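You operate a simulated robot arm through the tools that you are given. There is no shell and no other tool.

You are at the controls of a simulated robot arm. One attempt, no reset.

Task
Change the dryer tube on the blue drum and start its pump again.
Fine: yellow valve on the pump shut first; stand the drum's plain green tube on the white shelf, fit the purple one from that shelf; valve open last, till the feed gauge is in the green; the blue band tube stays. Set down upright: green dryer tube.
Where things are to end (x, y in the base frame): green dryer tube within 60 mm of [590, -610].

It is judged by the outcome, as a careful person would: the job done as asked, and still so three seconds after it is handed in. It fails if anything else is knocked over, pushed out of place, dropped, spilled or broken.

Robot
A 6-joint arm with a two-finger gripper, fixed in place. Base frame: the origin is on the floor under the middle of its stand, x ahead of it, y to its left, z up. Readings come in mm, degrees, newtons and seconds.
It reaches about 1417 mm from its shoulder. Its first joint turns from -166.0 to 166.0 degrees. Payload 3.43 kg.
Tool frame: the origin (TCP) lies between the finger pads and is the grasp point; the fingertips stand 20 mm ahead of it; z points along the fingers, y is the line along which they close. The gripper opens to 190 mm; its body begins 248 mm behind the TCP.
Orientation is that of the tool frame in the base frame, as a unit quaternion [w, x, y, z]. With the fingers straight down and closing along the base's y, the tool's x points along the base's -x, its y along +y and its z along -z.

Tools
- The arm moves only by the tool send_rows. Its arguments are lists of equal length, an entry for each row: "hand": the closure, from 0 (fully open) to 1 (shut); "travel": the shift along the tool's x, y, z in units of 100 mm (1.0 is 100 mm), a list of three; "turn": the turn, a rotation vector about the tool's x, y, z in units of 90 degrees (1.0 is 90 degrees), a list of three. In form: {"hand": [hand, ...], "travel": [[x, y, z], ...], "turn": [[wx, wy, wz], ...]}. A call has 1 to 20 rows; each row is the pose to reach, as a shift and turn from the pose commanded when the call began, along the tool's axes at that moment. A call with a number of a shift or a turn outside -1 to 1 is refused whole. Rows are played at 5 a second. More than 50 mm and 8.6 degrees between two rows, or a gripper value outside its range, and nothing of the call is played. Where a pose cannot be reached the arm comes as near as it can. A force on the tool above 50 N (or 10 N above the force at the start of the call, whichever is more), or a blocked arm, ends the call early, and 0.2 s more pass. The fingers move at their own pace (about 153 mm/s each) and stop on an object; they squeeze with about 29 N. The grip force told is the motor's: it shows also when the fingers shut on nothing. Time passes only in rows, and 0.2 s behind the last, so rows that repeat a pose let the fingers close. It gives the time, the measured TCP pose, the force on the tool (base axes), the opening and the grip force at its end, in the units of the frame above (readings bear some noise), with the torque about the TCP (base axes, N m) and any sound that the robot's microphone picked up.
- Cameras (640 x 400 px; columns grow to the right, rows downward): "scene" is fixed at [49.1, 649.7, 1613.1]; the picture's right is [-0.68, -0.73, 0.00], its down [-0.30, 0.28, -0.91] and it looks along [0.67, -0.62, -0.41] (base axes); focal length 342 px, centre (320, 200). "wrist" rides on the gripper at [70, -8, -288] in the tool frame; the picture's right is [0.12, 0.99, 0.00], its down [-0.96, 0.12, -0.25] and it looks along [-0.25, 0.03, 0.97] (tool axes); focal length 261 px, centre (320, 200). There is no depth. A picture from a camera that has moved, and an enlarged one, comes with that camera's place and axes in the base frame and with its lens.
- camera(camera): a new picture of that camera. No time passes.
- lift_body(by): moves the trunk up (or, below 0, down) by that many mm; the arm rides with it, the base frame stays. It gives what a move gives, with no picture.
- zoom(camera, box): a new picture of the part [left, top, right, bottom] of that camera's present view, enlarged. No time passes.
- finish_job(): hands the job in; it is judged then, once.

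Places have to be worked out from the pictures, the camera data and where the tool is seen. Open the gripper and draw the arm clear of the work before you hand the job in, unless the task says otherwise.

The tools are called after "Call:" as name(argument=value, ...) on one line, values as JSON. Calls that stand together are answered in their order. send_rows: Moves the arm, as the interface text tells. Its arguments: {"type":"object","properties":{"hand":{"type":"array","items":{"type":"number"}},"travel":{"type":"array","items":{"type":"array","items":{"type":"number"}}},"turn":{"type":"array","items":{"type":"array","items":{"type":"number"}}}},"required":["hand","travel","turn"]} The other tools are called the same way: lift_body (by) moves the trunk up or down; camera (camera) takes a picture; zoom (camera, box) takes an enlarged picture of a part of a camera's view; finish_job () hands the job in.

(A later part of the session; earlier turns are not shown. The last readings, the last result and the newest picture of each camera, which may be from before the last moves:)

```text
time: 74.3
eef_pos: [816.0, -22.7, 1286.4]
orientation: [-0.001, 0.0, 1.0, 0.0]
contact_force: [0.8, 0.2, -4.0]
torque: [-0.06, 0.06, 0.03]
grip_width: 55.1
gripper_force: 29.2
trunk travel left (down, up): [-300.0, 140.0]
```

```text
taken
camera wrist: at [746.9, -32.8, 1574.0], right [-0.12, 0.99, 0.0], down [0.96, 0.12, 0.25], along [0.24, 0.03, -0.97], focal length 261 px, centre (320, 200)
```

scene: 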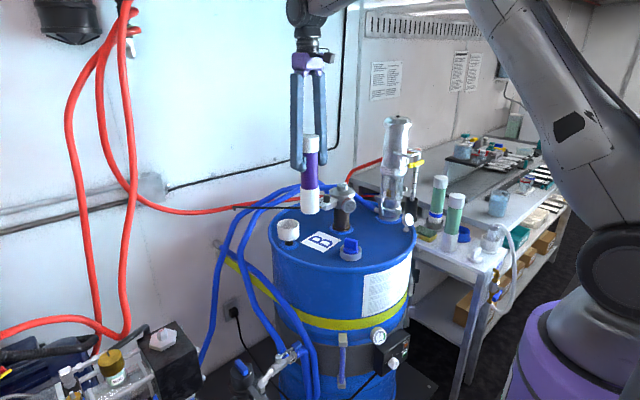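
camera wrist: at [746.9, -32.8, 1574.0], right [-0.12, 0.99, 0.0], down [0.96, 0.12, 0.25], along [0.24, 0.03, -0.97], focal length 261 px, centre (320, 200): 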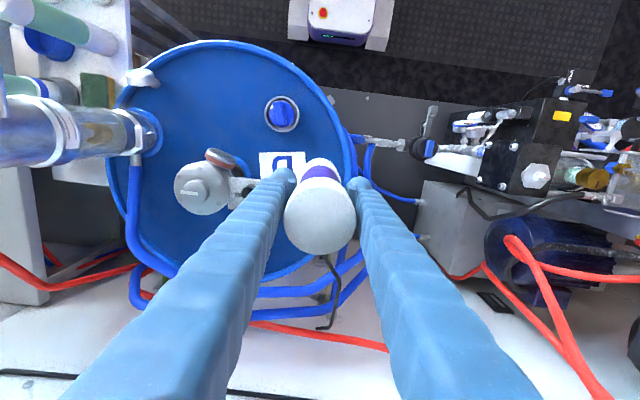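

I move over the cup position where the green tube was gripped (TCP ≈ (914.8, −4.2)) and verify in the scene view.

Call:
send_rows(hand=[0.85, 0.85, 0.85, 0.85, 0.85], travel=[[-0.25, 0.05, 0], [-0.5, 0.1, 0], [-0.75, 0.15, 0], [-0.985, 0.185, 0], [-0.985, 0.185, 0]], turn=[[0, 0, 0], [0, 0, 0], [0, 0, 0], [0, 0, 0], [0, 0, 0]])

Call:
zoom(camera="scene", box=[230, 80, 350, 260])

Call:
zoom(camera="wrist", box=[260, 130, 380, 270])

```text
time: 75.5
eef_pos: [913.6, -6.1, 1285.2]
orientation: [-0.001, 0.0, 1.0, 0.001]
contact_force: [-0.6, 0.1, -3.3]
torque: [0.0, -0.07, -0.03]
grip_width: 55.4
gripper_force: 29.2
trunk travel left (down, up): [-300.0, 140.0]
```

```text
2.22 times, centred on (290, 170) of scene
camera zoom: at [49.1, 649.7, 1613.1], right [-0.68, -0.73, 0.0], down [-0.3, 0.28, -0.91], along [0.67, -0.62, -0.41], focal length 760 px, centre (387, 267)
```

zoom: 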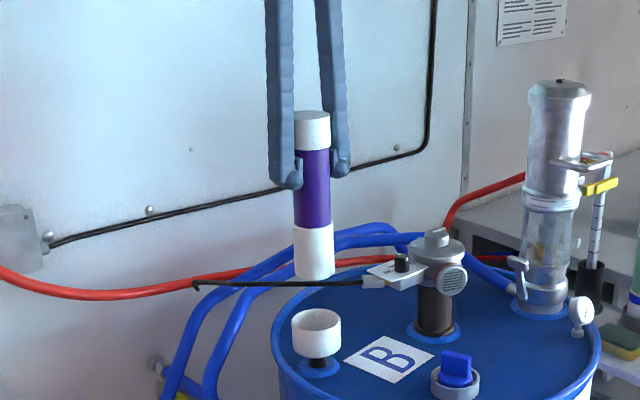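

```text
2.86 times, centred on (320, 200) of wrist
camera zoom: at [844.2, -16.7, 1573.9], right [-0.12, 0.99, 0.0], down [0.96, 0.12, 0.25], along [0.24, 0.03, -0.97], focal length 745 px, centre (320, 200)
```

zoom: 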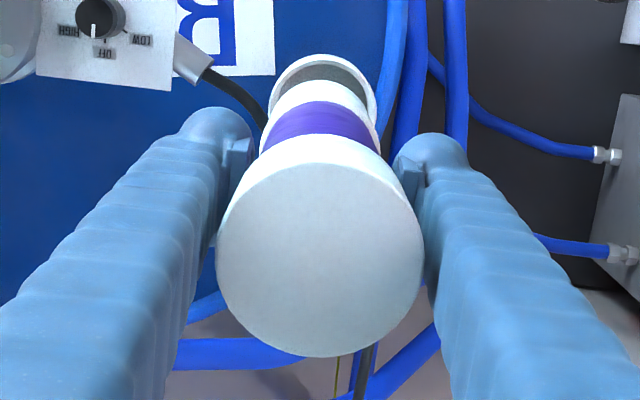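

Cup and tube look aligned within ~2 mm. I zoom in for a precise comparison of tube bottom and cup opening.

Call:
zoom(camera="scene", box=[265, 190, 315, 250])

Call:
zoom(camera="wrist", box=[290, 140, 350, 190])

```text
6.67 times, centred on (290, 220) of scene
camera zoom: at [49.1, 649.7, 1613.1], right [-0.68, -0.73, 0.0], down [-0.3, 0.28, -0.91], along [0.67, -0.62, -0.41], focal length 2279 px, centre (520, 67)
```

zoom: 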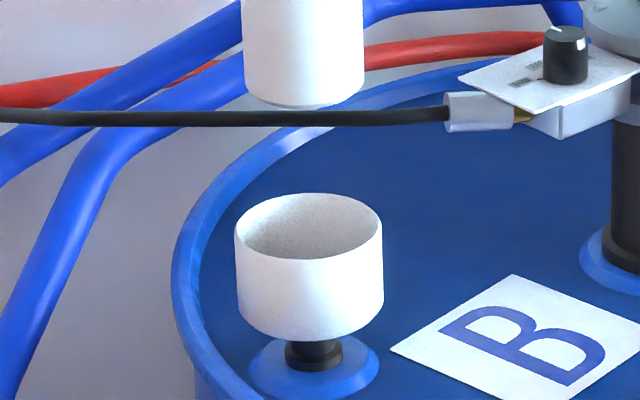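

```text
8.00 times, centred on (320, 165) of wrist
camera zoom: at [844.2, -16.7, 1573.9], right [-0.12, 0.99, 0.0], down [0.96, 0.12, 0.25], along [0.24, 0.03, -0.97], focal length 2085 px, centre (320, 480)
```

zoom: 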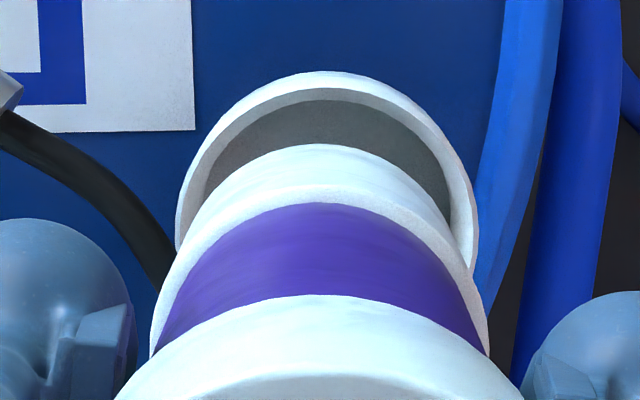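

Cup inner ≈72 mm versus tube ≈63 mm, so ±4.5 mm clearance. I shift by (−2, +2) mm and lower until the tube's bottom is just above the rim, then re-check.

Call:
send_rows(hand=[0.85, 0.85, 0.85, 0.85, 0.85], travel=[[0.02, 0.019, 0], [0.02, 0.019, 0.2], [0.02, 0.019, 0.4], [0.02, 0.019, 0.6], [0.02, 0.019, 0.8]], turn=[[0, 0, 0], [0, 0, 0], [0, 0, 0], [0, 0, 0], [0, 0, 0]])

Call:
zoom(camera="scene", box=[265, 190, 315, 250])

Call:
zoom(camera="wrist", box=[280, 130, 360, 200])

```text
time: 76.7
eef_pos: [911.6, -3.7, 1204.0]
orientation: [-0.001, 0.001, 1.0, 0.0]
contact_force: [0.0, 0.0, -3.8]
torque: [-0.02, 0.0, -0.01]
grip_width: 55.1
gripper_force: 28.9
trunk travel left (down, up): [-300.0, 140.0]
```

```text
6.67 times, centred on (290, 220) of scene
camera zoom: at [49.1, 649.7, 1613.1], right [-0.68, -0.73, 0.0], down [-0.3, 0.28, -0.91], along [0.67, -0.62, -0.41], focal length 2279 px, centre (520, 67)
```

zoom: 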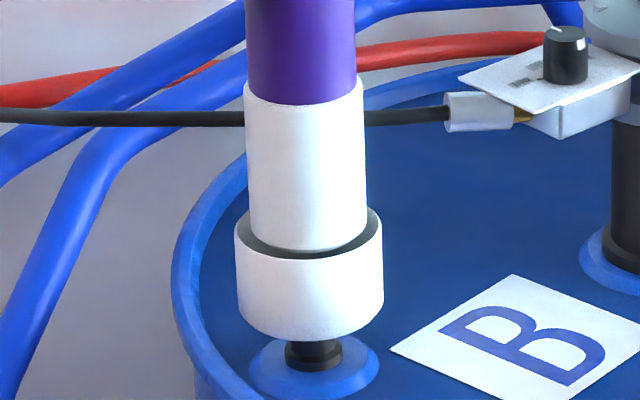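

```text
5.71 times, centred on (320, 165) of wrist
camera zoom: at [842.1, -13.6, 1492.3], right [-0.12, 0.99, 0.0], down [0.96, 0.12, 0.25], along [0.24, 0.03, -0.97], focal length 1489 px, centre (320, 400)
```

zoom: 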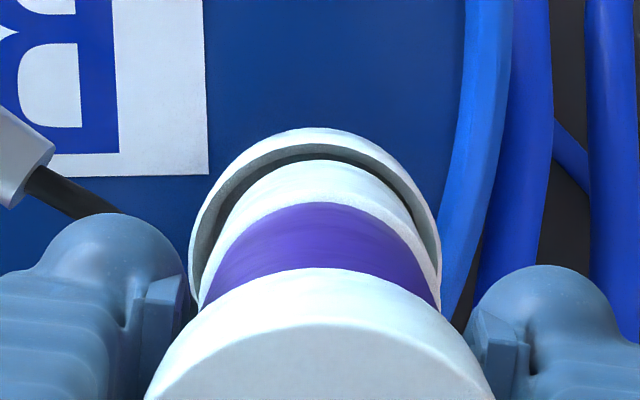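

The tube's bottom is entering the cup with an even gap. I shift ~1 mm in −y and lower slowly to seat it.

Call:
send_rows(hand=[0.85, 0.85, 0.85, 0.85, 0.85], travel=[[0.005, -0.012, 0], [0.005, -0.012, 0.08], [0.005, -0.012, 0.16], [0.005, -0.012, 0.24], [0.005, -0.012, 0.32]], turn=[[0, 0, 0], [0, 0, 0], [0, 0, 0], [0, 0, 0], [0, 0, 0]])

Call:
zoom(camera="scene", box=[265, 160, 315, 250])

```text
time: 77.9
eef_pos: [912.3, -6.1, 1172.2]
orientation: [-0.001, -0.001, 1.0, 0.0]
contact_force: [-0.4, 1.2, -3.4]
torque: [-0.01, 0.01, -0.01]
grip_width: 55.5
gripper_force: 28.5
trunk travel left (down, up): [-300.0, 140.0]
```

```text
4.44 times, centred on (290, 205) of scene
camera zoom: at [49.1, 649.7, 1613.1], right [-0.68, -0.73, 0.0], down [-0.3, 0.28, -0.91], along [0.67, -0.62, -0.41], focal length 1520 px, centre (453, 178)
```

zoom: 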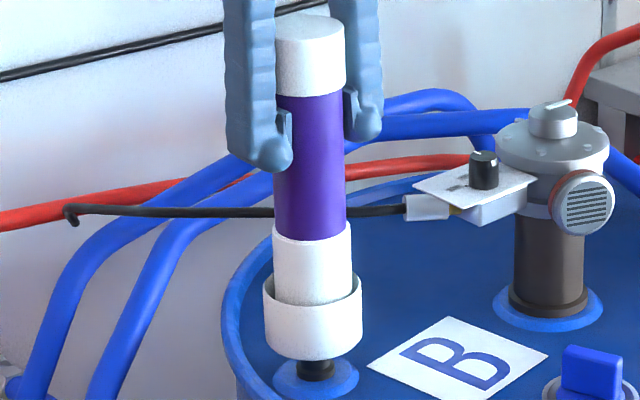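

Going in without resistance. I creep down further until seating contact.

Call:
send_rows(hand=[0.85, 0.85, 0.85, 0.85, 0.85], travel=[[0, 0, 0.02], [0, 0, 0.04], [0, 0, 0.06], [0, 0, 0.08], [0, 0, 0.09]], turn=[[0, 0, 0], [0, 0, 0], [0, 0, 0], [0, 0, 0], [0, 0, 0]])

Call:
zoom(camera="scene", box=[265, 160, 315, 250])

```text
time: 79.1
eef_pos: [911.8, -6.5, 1163.3]
orientation: [-0.001, 0.0, 1.0, 0.0]
contact_force: [-0.6, -0.5, -3.7]
torque: [0.0, -0.01, 0.01]
grip_width: 55.3
gripper_force: 28.7
trunk travel left (down, up): [-300.0, 140.0]
```

```text
4.44 times, centred on (290, 205) of scene
camera zoom: at [49.1, 649.7, 1613.1], right [-0.68, -0.73, 0.0], down [-0.3, 0.28, -0.91], along [0.67, -0.62, -0.41], focal length 1520 px, centre (453, 178)
```

zoom: 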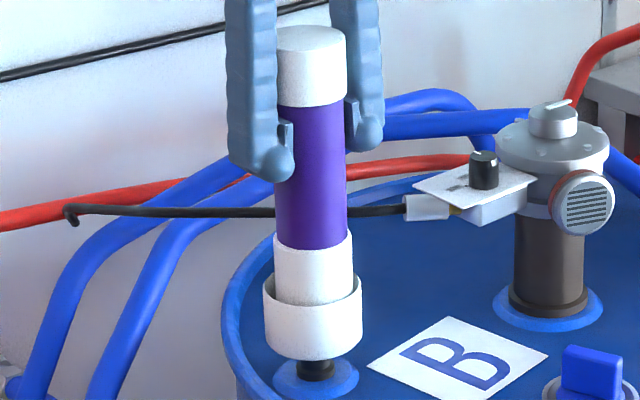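

Cap height now matches where the green one sat; I lower a few mm more to feel the seat.

Call:
send_rows(hand=[0.85, 0.85, 0.85], travel=[[0, 0, 0.015], [0, 0, 0.03], [0, 0, 0.04]], turn=[[0, 0, 0], [0, 0, 0], [0, 0, 0]])

```text
time: 79.9
eef_pos: [910.8, -6.1, 1163.9]
orientation: [0.001, -0.001, 1.0, 0.0]
contact_force: [0.0, 2.3, 17.2]
torque: [0.22, 0.49, -0.06]
grip_width: 55.1
gripper_force: 28.9
trunk travel left (down, up): [-300.0, 140.0]
```

Seated (17 N reaction at z≈1164). I relieve the load slightly and release.

Call:
send_rows(hand=[0.85, 0.85], travel=[[0, 0, -0.015], [0, 0, -0.025]], turn=[[0, 0, 0], [0, 0, 0]])

Call:
send_rows(hand=[0.7, 0.67, 0.63, 0.6, 0.57, 0.55, 0.55], travel=[[0, 0, 0], [0, 0, 0], [0, 0, 0], [0, 0, 0], [0, 0, 0], [0, 0, 0], [0, 0, 0]], turn=[[0, 0, 0], [0, 0, 0], [0, 0, 0], [0, 0, 0], [0, 0, 0], [0, 0, 0], [0, 0, 0]])

Call:
zoom(camera="scene", box=[250, 140, 330, 250])

Call:
zoom(camera="wrist", box=[260, 130, 380, 270])

```text
time: 80.5
eef_pos: [911.2, -6.5, 1163.2]
orientation: [-0.001, -0.002, 1.0, 0.0]
contact_force: [3.1, 1.2, 7.2]
torque: [-0.12, -0.76, 0.1]
grip_width: 54.9
gripper_force: 28.7
trunk travel left (down, up): [-300.0, 140.0]
```

```text
time: 82.1
eef_pos: [911.1, -5.2, 1163.4]
orientation: [0.0, 0.0, 1.0, 0.0]
contact_force: [-0.1, 0.3, 0.0]
torque: [0.0, 0.04, -0.01]
grip_width: 85.3
gripper_force: 0.0
trunk travel left (down, up): [-300.0, 140.0]
```

```text
3.64 times, centred on (290, 195) of scene
camera zoom: at [49.1, 649.7, 1613.1], right [-0.68, -0.73, 0.0], down [-0.3, 0.28, -0.91], along [0.67, -0.62, -0.41], focal length 1243 px, centre (429, 218)
```

zoom: 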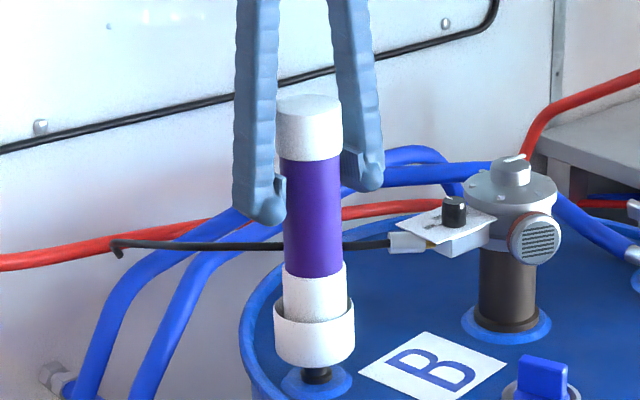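

```text
2.86 times, centred on (320, 200) of wrist
camera zoom: at [841.5, -15.3, 1451.2], right [-0.12, 0.99, 0.0], down [0.96, 0.12, 0.25], along [0.24, 0.03, -0.97], focal length 745 px, centre (320, 200)
```

zoom: 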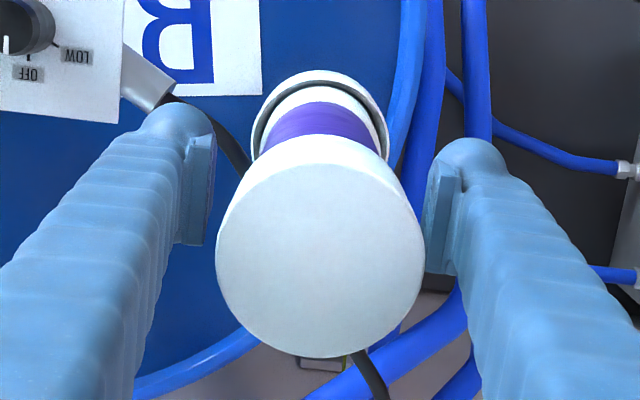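

The purple tube is seated upright and released. I withdraw straight up.

Call:
send_rows(hand=[0.5, 0.5, 0.5, 0.5], travel=[[0, 0, -0.2], [0, 0, -0.45], [0, 0, -0.7], [0, 0, -0.95]], turn=[[0, 0, 0], [0, 0, 0], [0, 0, 0], [0, 0, 0]])

Call:
send_rows(hand=[0.5, 0.5, 0.5], travel=[[0, 0, -0.25], [0, 0, -0.5], [0, 0, -0.7]], turn=[[0, 0, 0], [0, 0, 0], [0, 0, 0]])

Call:
camera(camera="scene")

Call:
zoom(camera="scene", box=[250, 140, 330, 250])

```text
time: 83.1
eef_pos: [909.8, -5.1, 1258.3]
orientation: [-0.001, 0.0, 1.0, 0.0]
contact_force: [0.8, -0.9, 0.3]
torque: [0.02, 0.0, 0.03]
grip_width: 95.1
gripper_force: 0.0
trunk travel left (down, up): [-300.0, 140.0]
```

```text
time: 83.9
eef_pos: [910.0, -4.0, 1328.6]
orientation: [-0.001, 0.0, 1.0, 0.0]
contact_force: [0.5, 0.1, -0.3]
torque: [0.03, 0.01, -0.01]
grip_width: 95.2
gripper_force: 0.1
trunk travel left (down, up): [-300.0, 140.0]
```

```text
taken
```

scene: 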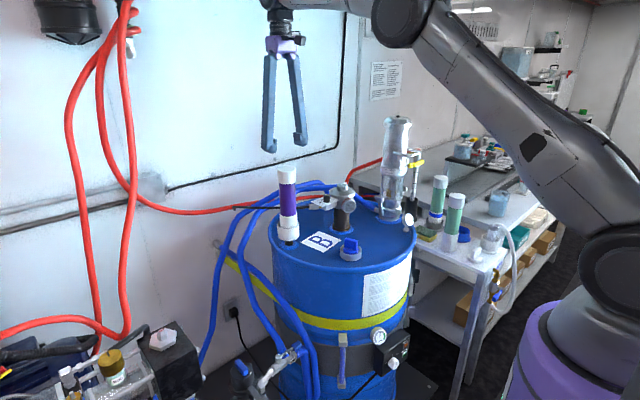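

```text
3.64 times, centred on (290, 195) of scene
camera zoom: at [49.1, 649.7, 1613.1], right [-0.68, -0.73, 0.0], down [-0.3, 0.28, -0.91], along [0.67, -0.62, -0.41], focal length 1243 px, centre (429, 218)
```

zoom: 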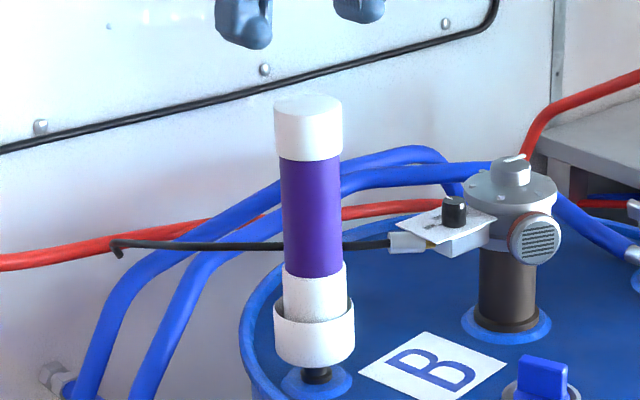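

The purple tube stands in the drum's cup. Now I travel back toward the valve along the clear path, closing the gripper.

Call:
send_rows(hand=[0.5, 0.5, 0.5, 0.5], travel=[[0.25, -0.1, 0], [0.5, -0.2, 0], [0.75, -0.3, 0], [1.0, -0.4, 0]], turn=[[0, 0, 0], [0, 0, 0], [0, 0, 0], [0, 0, 0]])

Call:
send_rows(hand=[0.5, 0.5, 0.5, 0.5], travel=[[0.25, -0.15, 0], [0.5, -0.3, 0], [0.75, -0.45, 0], [1.0, -0.6, 0]], turn=[[0, 0, 0], [0, 0, 0], [0, 0, 0], [0, 0, 0]])

Call:
send_rows(hand=[0.6, 0.7, 0.85, 1], travel=[[0.25, -0.25, 0], [0.5, -0.5, 0], [0.75, -0.75, 0], [1.0, -1.0, 0]], turn=[[0, 0, 0], [0, 0, 0], [0, 0, 0], [0, 0, 0]])

Call:
send_rows(hand=[1, 1, 1, 1], travel=[[0.1, -0.25, 0.15], [0.25, -0.5, 0.3], [0.4, -0.75, 0.45], [0.6, -1.0, 0.6]], turn=[[0, 0, 0], [0, 0, 0], [0, 0, 0], [0, 0, 0]])

Call:
send_rows(hand=[1, 1, 1, 1], travel=[[0.15, -0.1, 0], [0.3, -0.2, 0], [0.45, -0.35, 0], [0.6, -0.45, 0]], turn=[[0, 0, 0], [0, 0, 0], [0, 0, 0], [0, 0, 0]])

Call:
camera(camera="wrist")

```text
time: 84.9
eef_pos: [812.6, -46.6, 1327.1]
orientation: [-0.001, 0.001, 1.0, 0.0]
contact_force: [0.6, -0.1, 0.6]
torque: [0.07, -0.07, 0.0]
grip_width: 94.8
gripper_force: 0.2
trunk travel left (down, up): [-300.0, 140.0]
```

```text
time: 85.9
eef_pos: [710.7, -107.3, 1329.6]
orientation: [-0.002, 0.001, 1.0, 0.0]
contact_force: [0.7, -0.2, 0.0]
torque: [0.05, -0.02, -0.02]
grip_width: 94.7
gripper_force: 0.0
trunk travel left (down, up): [-300.0, 140.0]
```

```text
time: 86.9
eef_pos: [611.4, -205.0, 1328.2]
orientation: [-0.001, 0.001, 1.0, 0.001]
contact_force: [0.0, -0.5, 0.7]
torque: [0.07, -0.01, 0.01]
grip_width: 0.0
gripper_force: 29.1
trunk travel left (down, up): [-300.0, 140.0]
```

```text
time: 87.9
eef_pos: [552.1, -304.8, 1269.8]
orientation: [0.0, -0.001, 1.0, -0.001]
contact_force: [-0.9, 0.5, 0.1]
torque: [0.07, -0.09, 0.01]
grip_width: 0.2
gripper_force: 29.4
trunk travel left (down, up): [-300.0, 140.0]
```

```text
time: 88.9
eef_pos: [492.0, -351.0, 1270.0]
orientation: [-0.002, 0.0, 1.0, 0.0]
contact_force: [-0.4, 0.2, -0.3]
torque: [0.04, 0.0, -0.04]
grip_width: 0.0
gripper_force: 29.1
trunk travel left (down, up): [-300.0, 140.0]
```

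```text
taken
camera wrist: at [421.2, -360.5, 1557.8], right [-0.12, 0.99, 0.0], down [0.96, 0.12, 0.25], along [0.24, 0.03, -0.97], focal length 261 px, centre (320, 200)
```

wrist: 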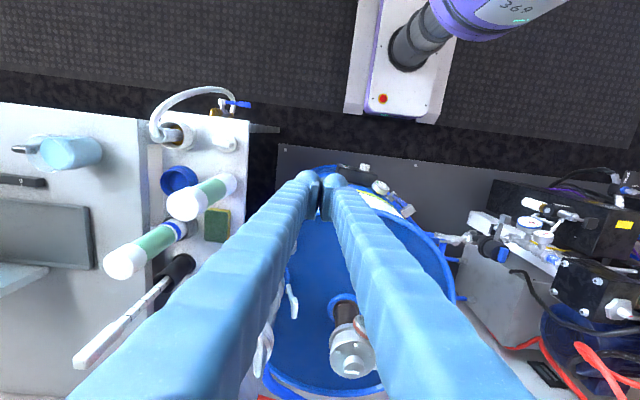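

Gripper closed at the start of the known-good approach. I repeat the tilt in two calls.

Call:
send_rows(hand=[1, 1, 1, 1, 1], travel=[[0, -0.2, 0], [0, -0.4, 0], [0, -0.6, 0], [0, -0.8, 0], [0, -1.0, 0]], turn=[[0, -0.068, 0], [0, -0.136, 0], [0, -0.204, 0], [0, -0.272, 0], [0, -0.341, 0]])

Call:
send_rows(hand=[1, 1, 1, 1, 1], travel=[[-0.09, -0.04, 0.2], [-0.19, -0.08, 0.39], [-0.28, -0.12, 0.59], [-0.37, -0.16, 0.78], [-0.467, -0.2, 0.976]], turn=[[0, -0.076, 0], [0, -0.152, 0], [0, -0.228, 0], [0, -0.304, 0], [0, -0.381, 0]])

Call:
camera(camera="wrist")

```text
time: 90.1
eef_pos: [492.1, -449.8, 1270.2]
orientation: [0.265, -0.001, 0.964, 0.001]
contact_force: [-1.3, -0.1, 0.0]
torque: [-0.01, -0.03, 0.03]
grip_width: 0.0
gripper_force: 28.9
trunk travel left (down, up): [-300.0, 140.0]
```

```text
time: 91.3
eef_pos: [581.1, -471.3, 1208.2]
orientation: [0.538, 0.0, 0.843, -0.001]
contact_force: [0.2, 0.1, 0.6]
torque: [0.0, -0.02, 0.03]
grip_width: 0.2
gripper_force: 29.0
trunk travel left (down, up): [-300.0, 140.0]
```

```text
taken
camera wrist: at [291.6, -481.8, 1266.3], right [-0.05, 0.99, -0.11], down [0.18, 0.12, 0.98], along [0.98, 0.03, -0.19], focal length 261 px, centre (320, 200)
```

wrist: 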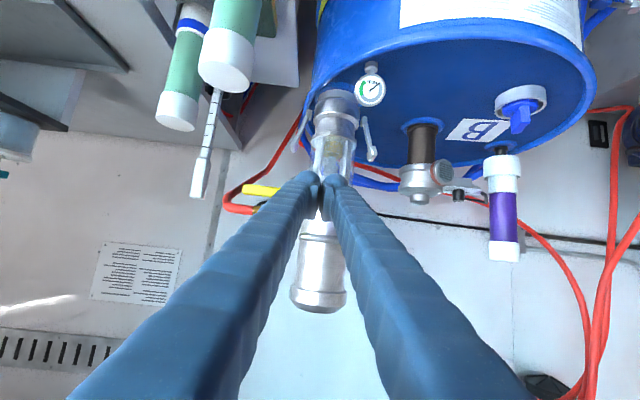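

No yaw is needed this time: the closed fingers can press the lever down from above and behind (−y side). I shift to a standoff in front of the lever.

Call:
send_rows(hand=[1, 1, 1, 1], travel=[[-0.1, -0.16, 0.08], [-0.2, -0.33, 0.16], [-0.3, -0.5, 0.24], [-0.4, -0.66, 0.33]], turn=[[0, 0, 0], [0, 0, 0], [0, 0, 0], [0, 0, 0]])

Call:
send_rows(hand=[1, 1, 1, 1], travel=[[-0.1, -0.16, 0.08], [-0.2, -0.33, 0.16], [-0.3, -0.5, 0.24], [-0.4, -0.66, 0.33]], turn=[[0, 0, 0], [0, 0, 0], [0, 0, 0], [0, 0, 0]])

Call:
camera(camera="wrist")

Call:
zoom(camera="wrist", box=[260, 120, 420, 280])

Call:
zoom(camera="scene", box=[370, 100, 500, 220])

```text
time: 92.3
eef_pos: [628.2, -538.5, 1230.8]
orientation: [0.536, 0.001, 0.844, 0.0]
contact_force: [-0.3, -0.2, -0.1]
torque: [0.0, -0.02, 0.01]
grip_width: 0.0
gripper_force: 28.8
trunk travel left (down, up): [-300.0, 140.0]
```

```text
time: 93.3
eef_pos: [675.3, -601.3, 1252.7]
orientation: [0.537, 0.0, 0.844, 0.0]
contact_force: [0.1, 0.7, -0.3]
torque: [0.01, 0.0, 0.01]
grip_width: 0.1
gripper_force: 28.8
trunk travel left (down, up): [-300.0, 140.0]
```

```text
taken
camera wrist: at [384.7, -611.7, 1311.0], right [-0.05, 0.99, -0.11], down [0.18, 0.12, 0.98], along [0.98, 0.03, -0.19], focal length 261 px, centre (320, 200)
```

wrist: 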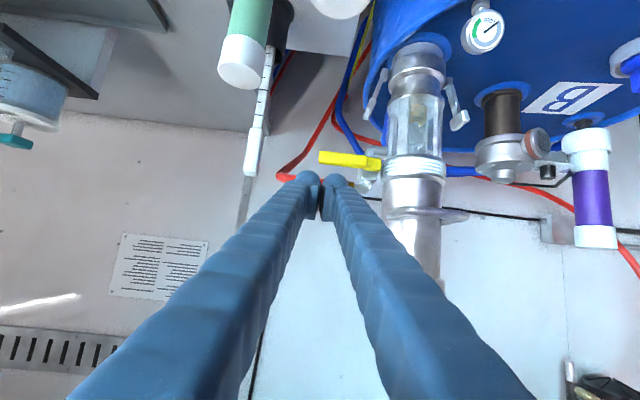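

```text
2.50 times, centred on (340, 200) of wrist
camera zoom: at [384.7, -611.7, 1311.0], right [-0.05, 0.99, -0.11], down [0.18, 0.12, 0.98], along [0.98, 0.03, -0.19], focal length 652 px, centre (270, 200)
```

zoom: 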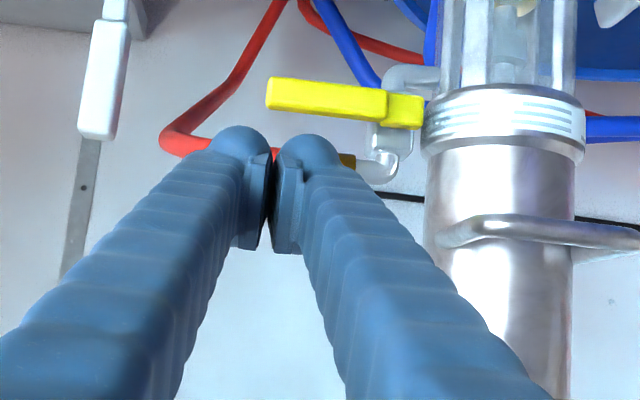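

```text
3.33 times, centred on (435, 160) of scene
camera zoom: at [49.1, 649.7, 1613.1], right [-0.68, -0.73, 0.0], down [-0.3, 0.28, -0.91], along [0.67, -0.62, -0.41], focal length 1140 px, centre (-63, 333)
```

zoom: 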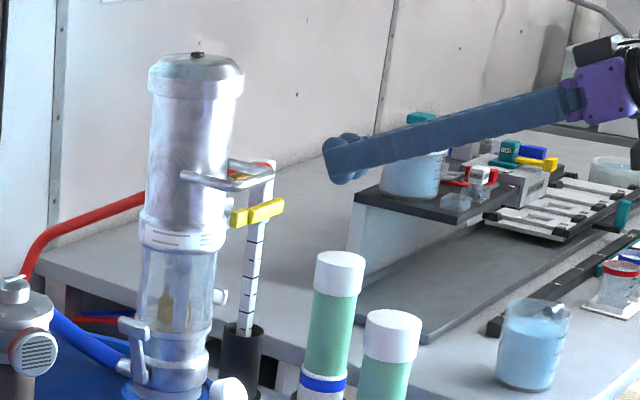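

Lever tip confirmed at (769, −609, 1170). I advance along the fingers to hover ~10 mm above the lever.

Call:
send_rows(hand=[1, 1, 1, 1], travel=[[-0.007, -0.005, 0.22], [-0.014, -0.01, 0.44], [-0.02, -0.015, 0.66], [-0.027, -0.02, 0.878]], turn=[[0, 0, 0], [0, 0, 0], [0, 0, 0], [0, 0, 0]])

Call:
zoom(camera="wrist", box=[260, 120, 420, 280])

Call:
zoom(camera="scene", box=[380, 130, 450, 200])

```text
time: 94.3
eef_pos: [756.3, -604.4, 1216.6]
orientation: [0.536, -0.001, 0.844, 0.001]
contact_force: [0.6, -1.1, -0.4]
torque: [0.05, -0.01, 0.03]
grip_width: 0.1
gripper_force: 28.8
trunk travel left (down, up): [-300.0, 140.0]
```

```text
2.50 times, centred on (340, 200) of wrist
camera zoom: at [464.6, -614.0, 1275.7], right [-0.05, 0.99, -0.11], down [0.18, 0.12, 0.98], along [0.98, 0.03, -0.19], focal length 652 px, centre (270, 200)
```

zoom: 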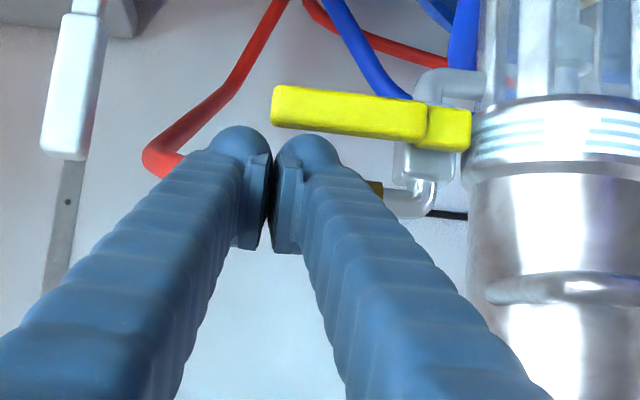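

```text
5.71 times, centred on (415, 165) of scene
camera zoom: at [49.1, 649.7, 1613.1], right [-0.68, -0.73, 0.0], down [-0.3, 0.28, -0.91], along [0.67, -0.62, -0.41], focal length 1954 px, centre (-223, 400)
```

zoom: 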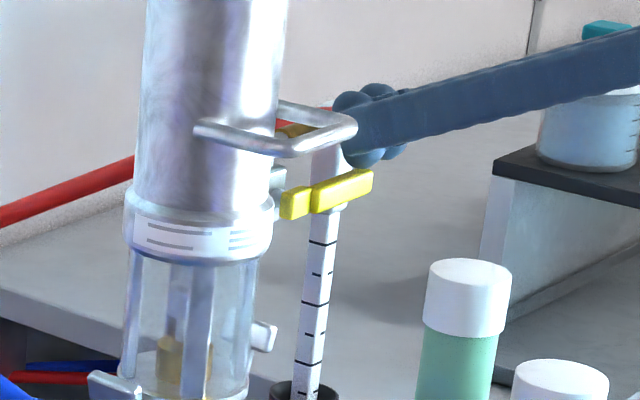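

Left fingertip sits just above the lever near its end. I press down in small steps to swing it about half way.

Call:
send_rows(hand=[1, 1, 1, 1, 1, 1, 1], travel=[[0.082, 0, 0.038], [0.155, -0.015, 0.072], [0.227, -0.03, 0.106], [0.304, -0.032, 0.142], [0.38, -0.033, 0.178], [0.455, -0.01, 0.213], [0.531, 0.009, 0.248]], turn=[[0, 0, 0], [0, 0, 0], [0, 0, 0], [0, 0, 0], [0, 0, 0], [0, 0, 0], [0, 0, 0]])

Call:
zoom(camera="wrist", box=[260, 80, 420, 240])

Call:
zoom(camera="scene", box=[380, 130, 450, 200])

```text
time: 95.9
eef_pos: [756.1, -603.0, 1158.9]
orientation: [0.536, 0.0, 0.844, 0.001]
contact_force: [-0.2, -0.4, -0.8]
torque: [0.01, 0.01, -0.02]
grip_width: 0.1
gripper_force: 28.9
trunk travel left (down, up): [-300.0, 140.0]
```

```text
2.50 times, centred on (340, 160) of wrist
camera zoom: at [466.2, -613.2, 1217.9], right [-0.05, 0.99, -0.11], down [0.18, 0.11, 0.98], along [0.98, 0.03, -0.19], focal length 652 px, centre (270, 300)
```

zoom: 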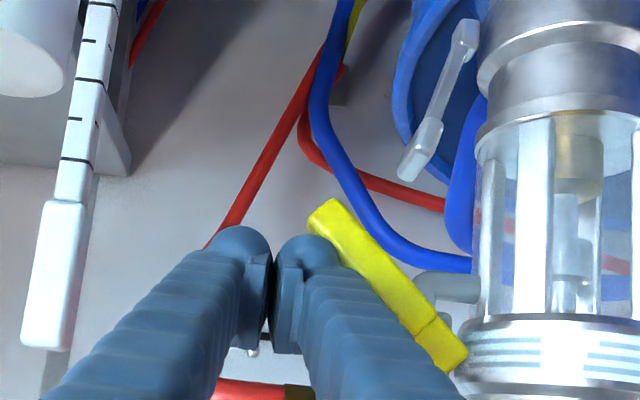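

```text
5.71 times, centred on (415, 165) of scene
camera zoom: at [49.1, 649.7, 1613.1], right [-0.68, -0.73, 0.0], down [-0.3, 0.28, -0.91], along [0.67, -0.62, -0.41], focal length 1954 px, centre (-223, 400)
```

zoom: 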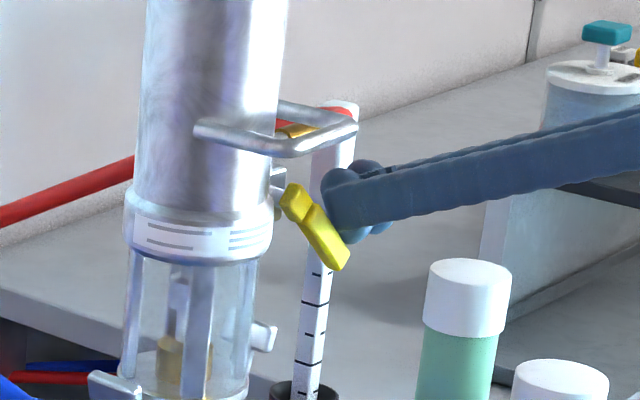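

The lever is about half way back. I continue down and toward +y.

Call:
send_rows(hand=[1, 1, 1, 1, 1], travel=[[0.136, 0.08, 0.063], [0.19, 0.14, 0.089], [0.245, 0.2, 0.114], [0.299, 0.28, 0.14], [0.326, 0.33, 0.152]], turn=[[0, 0, 0], [0, 0, 0], [0, 0, 0], [0, 0, 0], [0, 0, 0]])

Call:
zoom(camera="wrist", box=[260, 80, 420, 240])

Call:
zoom(camera="scene", box=[380, 130, 450, 200])

Call:
camera(camera="wrist")

```text
time: 97.1
eef_pos: [756.1, -571.8, 1122.8]
orientation: [0.537, 0.0, 0.844, 0.0]
contact_force: [-0.5, -0.3, 0.2]
torque: [-0.03, 0.02, 0.01]
grip_width: 0.0
gripper_force: 29.2
trunk travel left (down, up): [-300.0, 140.0]
```

```text
2.50 times, centred on (340, 160) of wrist
camera zoom: at [465.6, -581.0, 1181.9], right [-0.05, 0.99, -0.11], down [0.18, 0.12, 0.98], along [0.98, 0.03, -0.19], focal length 652 px, centre (270, 300)
```

zoom: 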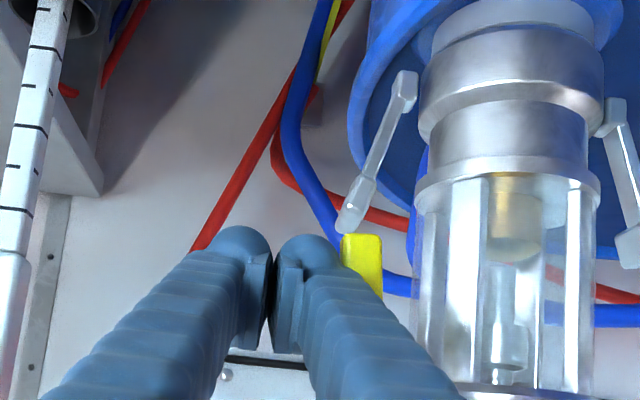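

```text
5.71 times, centred on (415, 165) of scene
camera zoom: at [49.1, 649.7, 1613.1], right [-0.68, -0.73, 0.0], down [-0.3, 0.28, -0.91], along [0.67, -0.62, -0.41], focal length 1954 px, centre (-223, 400)
```

zoom: 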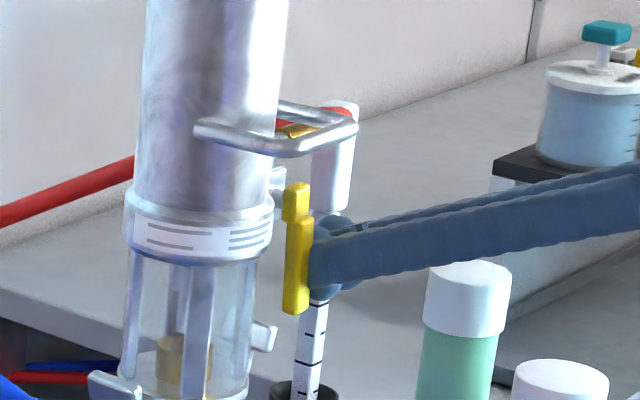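

```text
taken
camera wrist: at [465.6, -581.0, 1181.9], right [-0.05, 0.99, -0.11], down [0.18, 0.12, 0.98], along [0.98, 0.03, -0.19], focal length 261 px, centre (320, 200)
```

wrist: 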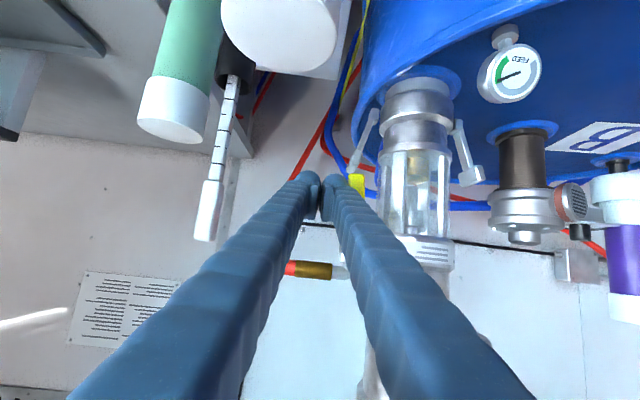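

The lever is almost vertical. I zoom on the FEED gauge to see the needle.

Call:
zoom(camera="wrist", box=[470, 20, 550, 110])

Call:
zoom(camera="scene", box=[392, 145, 422, 190])

```text
4.44 times, centred on (510, 65) of wrist
camera zoom: at [465.6, -581.0, 1181.9], right [-0.05, 0.99, -0.11], down [0.18, 0.12, 0.98], along [0.98, 0.03, -0.19], focal length 1158 px, centre (-524, 800)
```

zoom: 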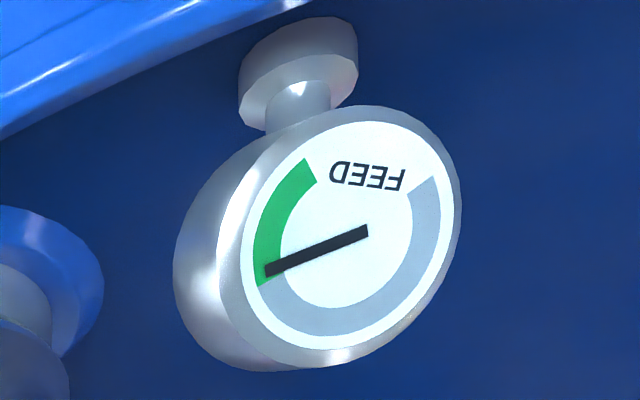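

```text
8.89 times, centred on (407, 168) of scene
camera zoom: at [49.1, 649.7, 1613.1], right [-0.68, -0.73, 0.0], down [-0.3, 0.28, -0.91], along [0.67, -0.62, -0.41], focal length 3039 px, centre (-453, 489)
```

zoom: 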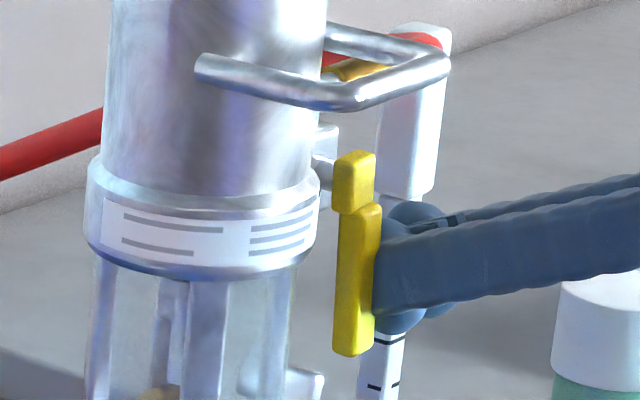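

The needle is just at the green's edge and the lever has a few degrees left. I push a few mm more toward +y in small steps, letting the needle settle.

Call:
send_rows(hand=[1, 1, 1, 1, 1, 1], travel=[[0, 0.02, 0], [0, 0.04, 0], [0, 0.06, 0], [0, 0.08, 0], [0, 0.08, 0], [0, 0.08, 0]], turn=[[0, 0, 0], [0, 0, 0], [0, 0, 0], [0, 0, 0], [0, 0, 0], [0, 0, 0]])

Call:
zoom(camera="wrist", box=[460, 10, 560, 120])

Call:
zoom(camera="scene", box=[392, 145, 422, 190])

```text
time: 98.5
eef_pos: [755.6, -565.3, 1123.5]
orientation: [0.537, 0.001, 0.844, 0.0]
contact_force: [2.0, -16.5, 0.3]
torque: [0.35, 0.03, -0.03]
grip_width: 0.1
gripper_force: 28.9
trunk travel left (down, up): [-300.0, 140.0]
```

```text
3.64 times, centred on (510, 65) of wrist
camera zoom: at [465.4, -574.3, 1181.8], right [-0.05, 0.99, -0.11], down [0.18, 0.11, 0.98], along [0.98, 0.03, -0.19], focal length 948 px, centre (-371, 691)
```

zoom: 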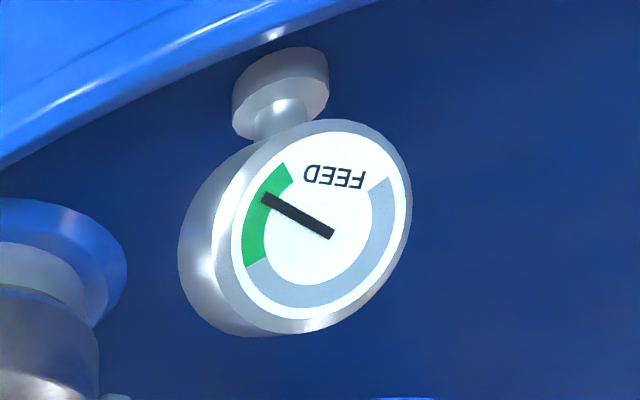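

```text
8.89 times, centred on (407, 168) of scene
camera zoom: at [49.1, 649.7, 1613.1], right [-0.68, -0.73, 0.0], down [-0.3, 0.28, -0.91], along [0.67, -0.62, -0.41], focal length 3039 px, centre (-453, 489)
```

zoom: 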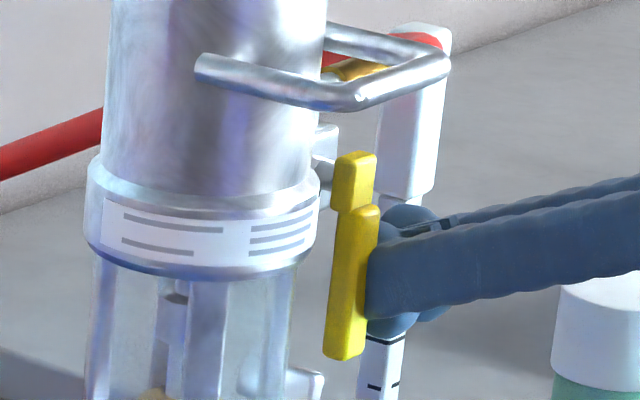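

Lever is at its open stop (16 N) as originally, and the FEED needle is well inside the green. I ease off to −y and retreat along the finger axis.

Call:
send_rows(hand=[1, 1, 1, 1, 1, 1], travel=[[0, -0.1, 0], [0, -0.15, -0.1], [0, -0.15, -0.3], [0, -0.15, -0.5], [0, -0.15, -0.75], [0, -0.15, -1.0]], turn=[[0, 0, 0], [0, 0, 0], [0, 0, 0], [0, 0, 0], [0, 0, 0], [0, 0, 0]])

Call:
send_rows(hand=[1, 1, 1, 1], travel=[[-0.1, 0, -0.2], [-0.25, 0, -0.4], [-0.4, 0, -0.6], [-0.5, 0, -0.8]], turn=[[0, 0, 0], [0, 0, 0], [0, 0, 0], [0, 0, 0]])

Call:
camera(camera="wrist")

Call:
camera(camera="scene")

```text
time: 99.9
eef_pos: [664.9, -576.7, 1165.5]
orientation: [0.536, 0.0, 0.844, 0.0]
contact_force: [-0.7, -0.9, 0.1]
torque: [-0.02, 0.01, 0.0]
grip_width: 0.2
gripper_force: 28.6
trunk travel left (down, up): [-300.0, 140.0]
```

```text
time: 100.9
eef_pos: [615.0, -577.6, 1243.9]
orientation: [0.536, -0.001, 0.844, 0.001]
contact_force: [0.5, 0.3, 0.2]
torque: [0.01, -0.01, 0.02]
grip_width: 0.0
gripper_force: 29.0
trunk travel left (down, up): [-300.0, 140.0]
```

```text
taken
camera wrist: at [324.9, -586.9, 1302.9], right [-0.05, 0.99, -0.11], down [0.18, 0.12, 0.98], along [0.98, 0.03, -0.19], focal length 261 px, centre (320, 200)
```

wrist: 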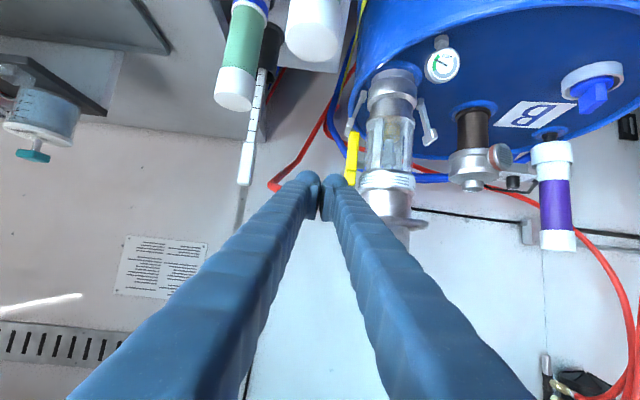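

```text
taken
```

scene: 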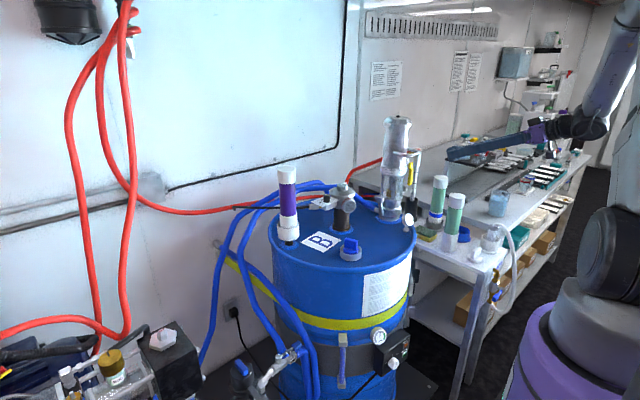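

Valve lever is down and the needle in the green. I withdraw further, reversing the known-good path and opening the gripper.

Call:
send_rows(hand=[1, 1, 1, 1], travel=[[0.06, 0.25, -0.07], [0.12, 0.5, -0.13], [0.18, 0.75, -0.2], [0.234, 1.0, -0.266]], turn=[[0, 0, 0], [0, 0, 0], [0, 0, 0], [0, 0, 0]])

Call:
send_rows(hand=[1, 1, 0.9, 0.8, 0.7], travel=[[0.01, 0.05, -0.19], [0.02, 0.11, -0.38], [0.03, 0.17, -0.57], [0.04, 0.22, -0.76], [0.05, 0.28, -0.958]], turn=[[0, 0.076, 0], [0, 0.152, 0], [0, 0.228, 0], [0, 0.304, 0], [0, 0.381, 0]])

Call:
camera(camera="wrist")

Call:
zoom(camera="scene", box=[360, 90, 560, 270])

```text
time: 101.9
eef_pos: [579.1, -475.9, 1236.0]
orientation: [0.537, 0.0, 0.844, 0.0]
contact_force: [-1.4, -0.4, 0.1]
torque: [-0.02, -0.01, 0.01]
grip_width: 0.0
gripper_force: 28.8
trunk travel left (down, up): [-300.0, 140.0]
```

```text
time: 103.1
eef_pos: [491.6, -449.1, 1272.0]
orientation: [0.265, -0.001, 0.964, -0.001]
contact_force: [0.1, 0.5, 0.0]
torque: [-0.01, -0.02, 0.0]
grip_width: 57.2
gripper_force: 0.0
trunk travel left (down, up): [-300.0, 140.0]
```

```text
taken
camera wrist: at [284.0, -458.8, 1484.5], right [-0.1, 0.99, -0.06], down [0.7, 0.12, 0.7], along [0.7, 0.03, -0.71], focal length 261 px, centre (320, 200)
```

wrist: 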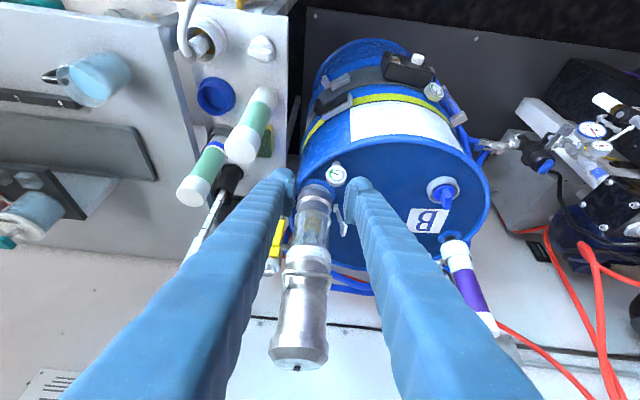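

```text
2.22 times, centred on (460, 180) of scene
camera zoom: at [49.1, 649.7, 1613.1], right [-0.68, -0.73, 0.0], down [-0.3, 0.28, -0.91], along [0.67, -0.62, -0.41], focal length 760 px, centre (9, 244)
```

zoom: 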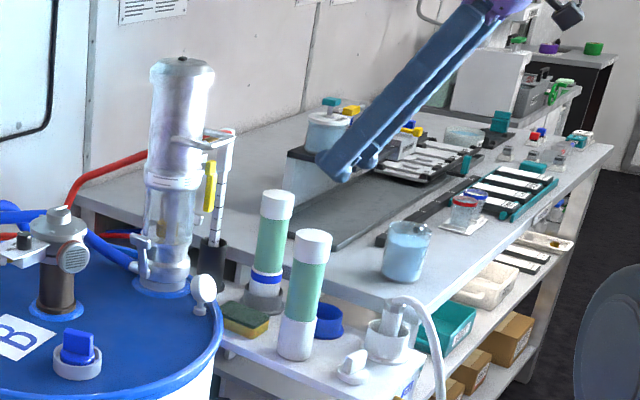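

Everything is in place. I straighten the tool, open the gripper fully, and draw clear, then do final checks.

Call:
send_rows(hand=[0.5, 0.3, 0.1, 0, 0], travel=[[0, 0.2, 0], [0, 0.4, 0], [0, 0.6, 0], [0, 0.8, 0], [0, 1.0, 0]], turn=[[0, 0.068, 0], [0, 0.136, 0], [0, 0.204, 0], [0, 0.272, 0], [0, 0.341, 0]])

Call:
camera(camera="wrist")

Call:
camera(camera="scene")

```text
time: 104.3
eef_pos: [493.1, -349.3, 1272.4]
orientation: [-0.002, 0.001, 1.0, 0.0]
contact_force: [-0.1, 0.5, 0.0]
torque: [-0.01, 0.13, -0.02]
grip_width: 189.9
gripper_force: 0.0
trunk travel left (down, up): [-300.0, 140.0]
```

```text
taken
camera wrist: at [424.0, -359.0, 1560.5], right [-0.12, 0.99, 0.0], down [0.96, 0.12, 0.24], along [0.24, 0.03, -0.97], focal length 261 px, centre (320, 200)
```

wrist: 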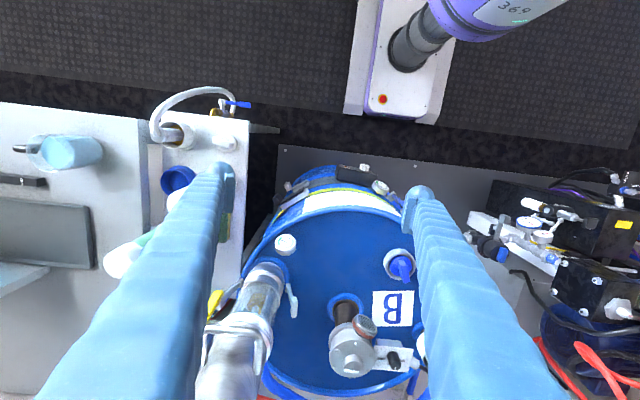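

```text
taken
```

scene: 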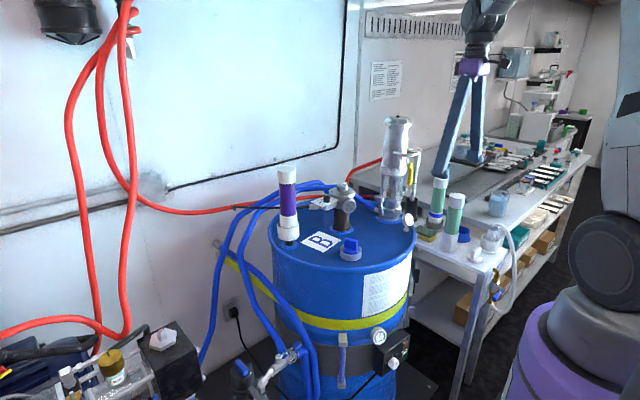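

I check the gauge, the lever and both tubes once more at high zoom.

Call:
zoom(camera="wrist", box=[265, 225, 305, 260])

Call:
zoom(camera="scene", box=[385, 140, 435, 200])

Call:
zoom(camera="scene", box=[410, 165, 510, 275])

Call:
zoom(camera="wrist", box=[500, 190, 570, 260])

```text
11.43 times, centred on (285, 242) of wrist
camera zoom: at [424.0, -359.0, 1560.5], right [-0.12, 0.99, 0.0], down [0.96, 0.12, 0.24], along [0.24, 0.03, -0.97], focal length 2979 px, centre (720, -286)
```

zoom: 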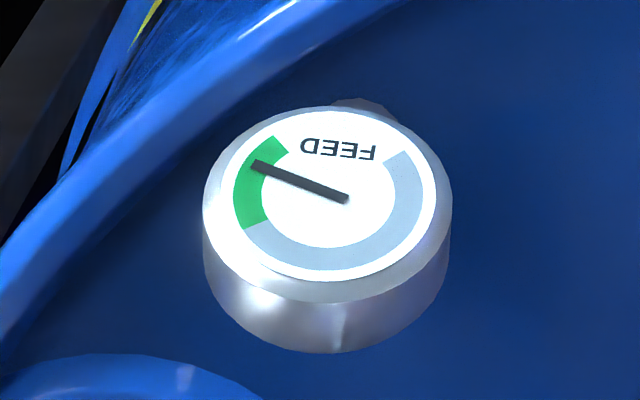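

```text
6.67 times, centred on (410, 170) of scene
camera zoom: at [49.1, 649.7, 1613.1], right [-0.68, -0.73, 0.0], down [-0.3, 0.28, -0.91], along [0.67, -0.62, -0.41], focal length 2279 px, centre (-280, 400)
```

zoom: 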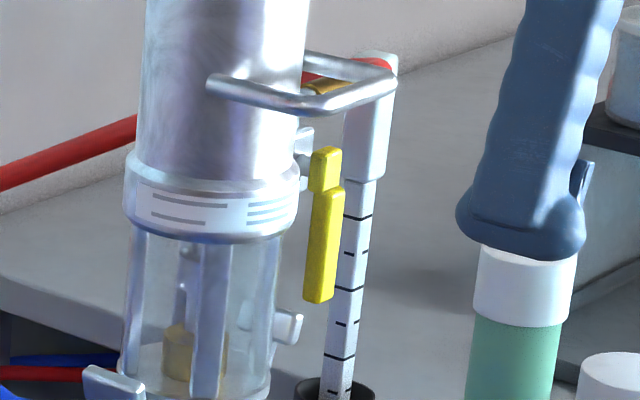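

```text
3.64 times, centred on (460, 220) of scene
camera zoom: at [49.1, 649.7, 1613.1], right [-0.68, -0.73, 0.0], down [-0.3, 0.28, -0.91], along [0.67, -0.62, -0.41], focal length 1243 px, centre (-189, 127)
```

zoom: 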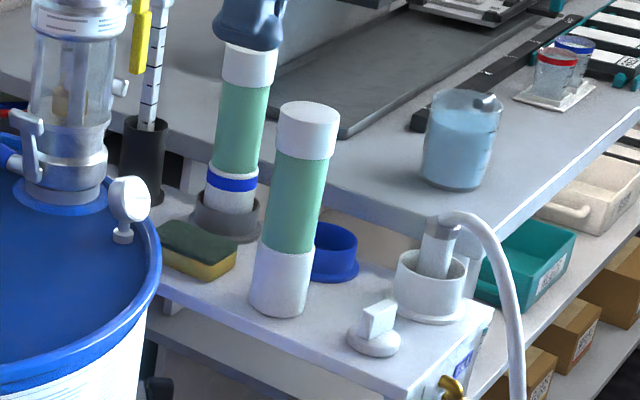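

```text
5.71 times, centred on (535, 225) of wrist
camera zoom: at [424.0, -359.0, 1560.5], right [-0.12, 0.99, 0.0], down [0.96, 0.12, 0.24], along [0.24, 0.03, -0.97], focal length 1489 px, centre (-909, 57)
```

zoom: 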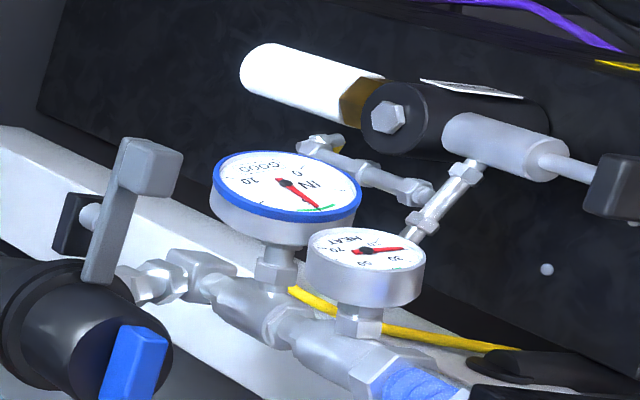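

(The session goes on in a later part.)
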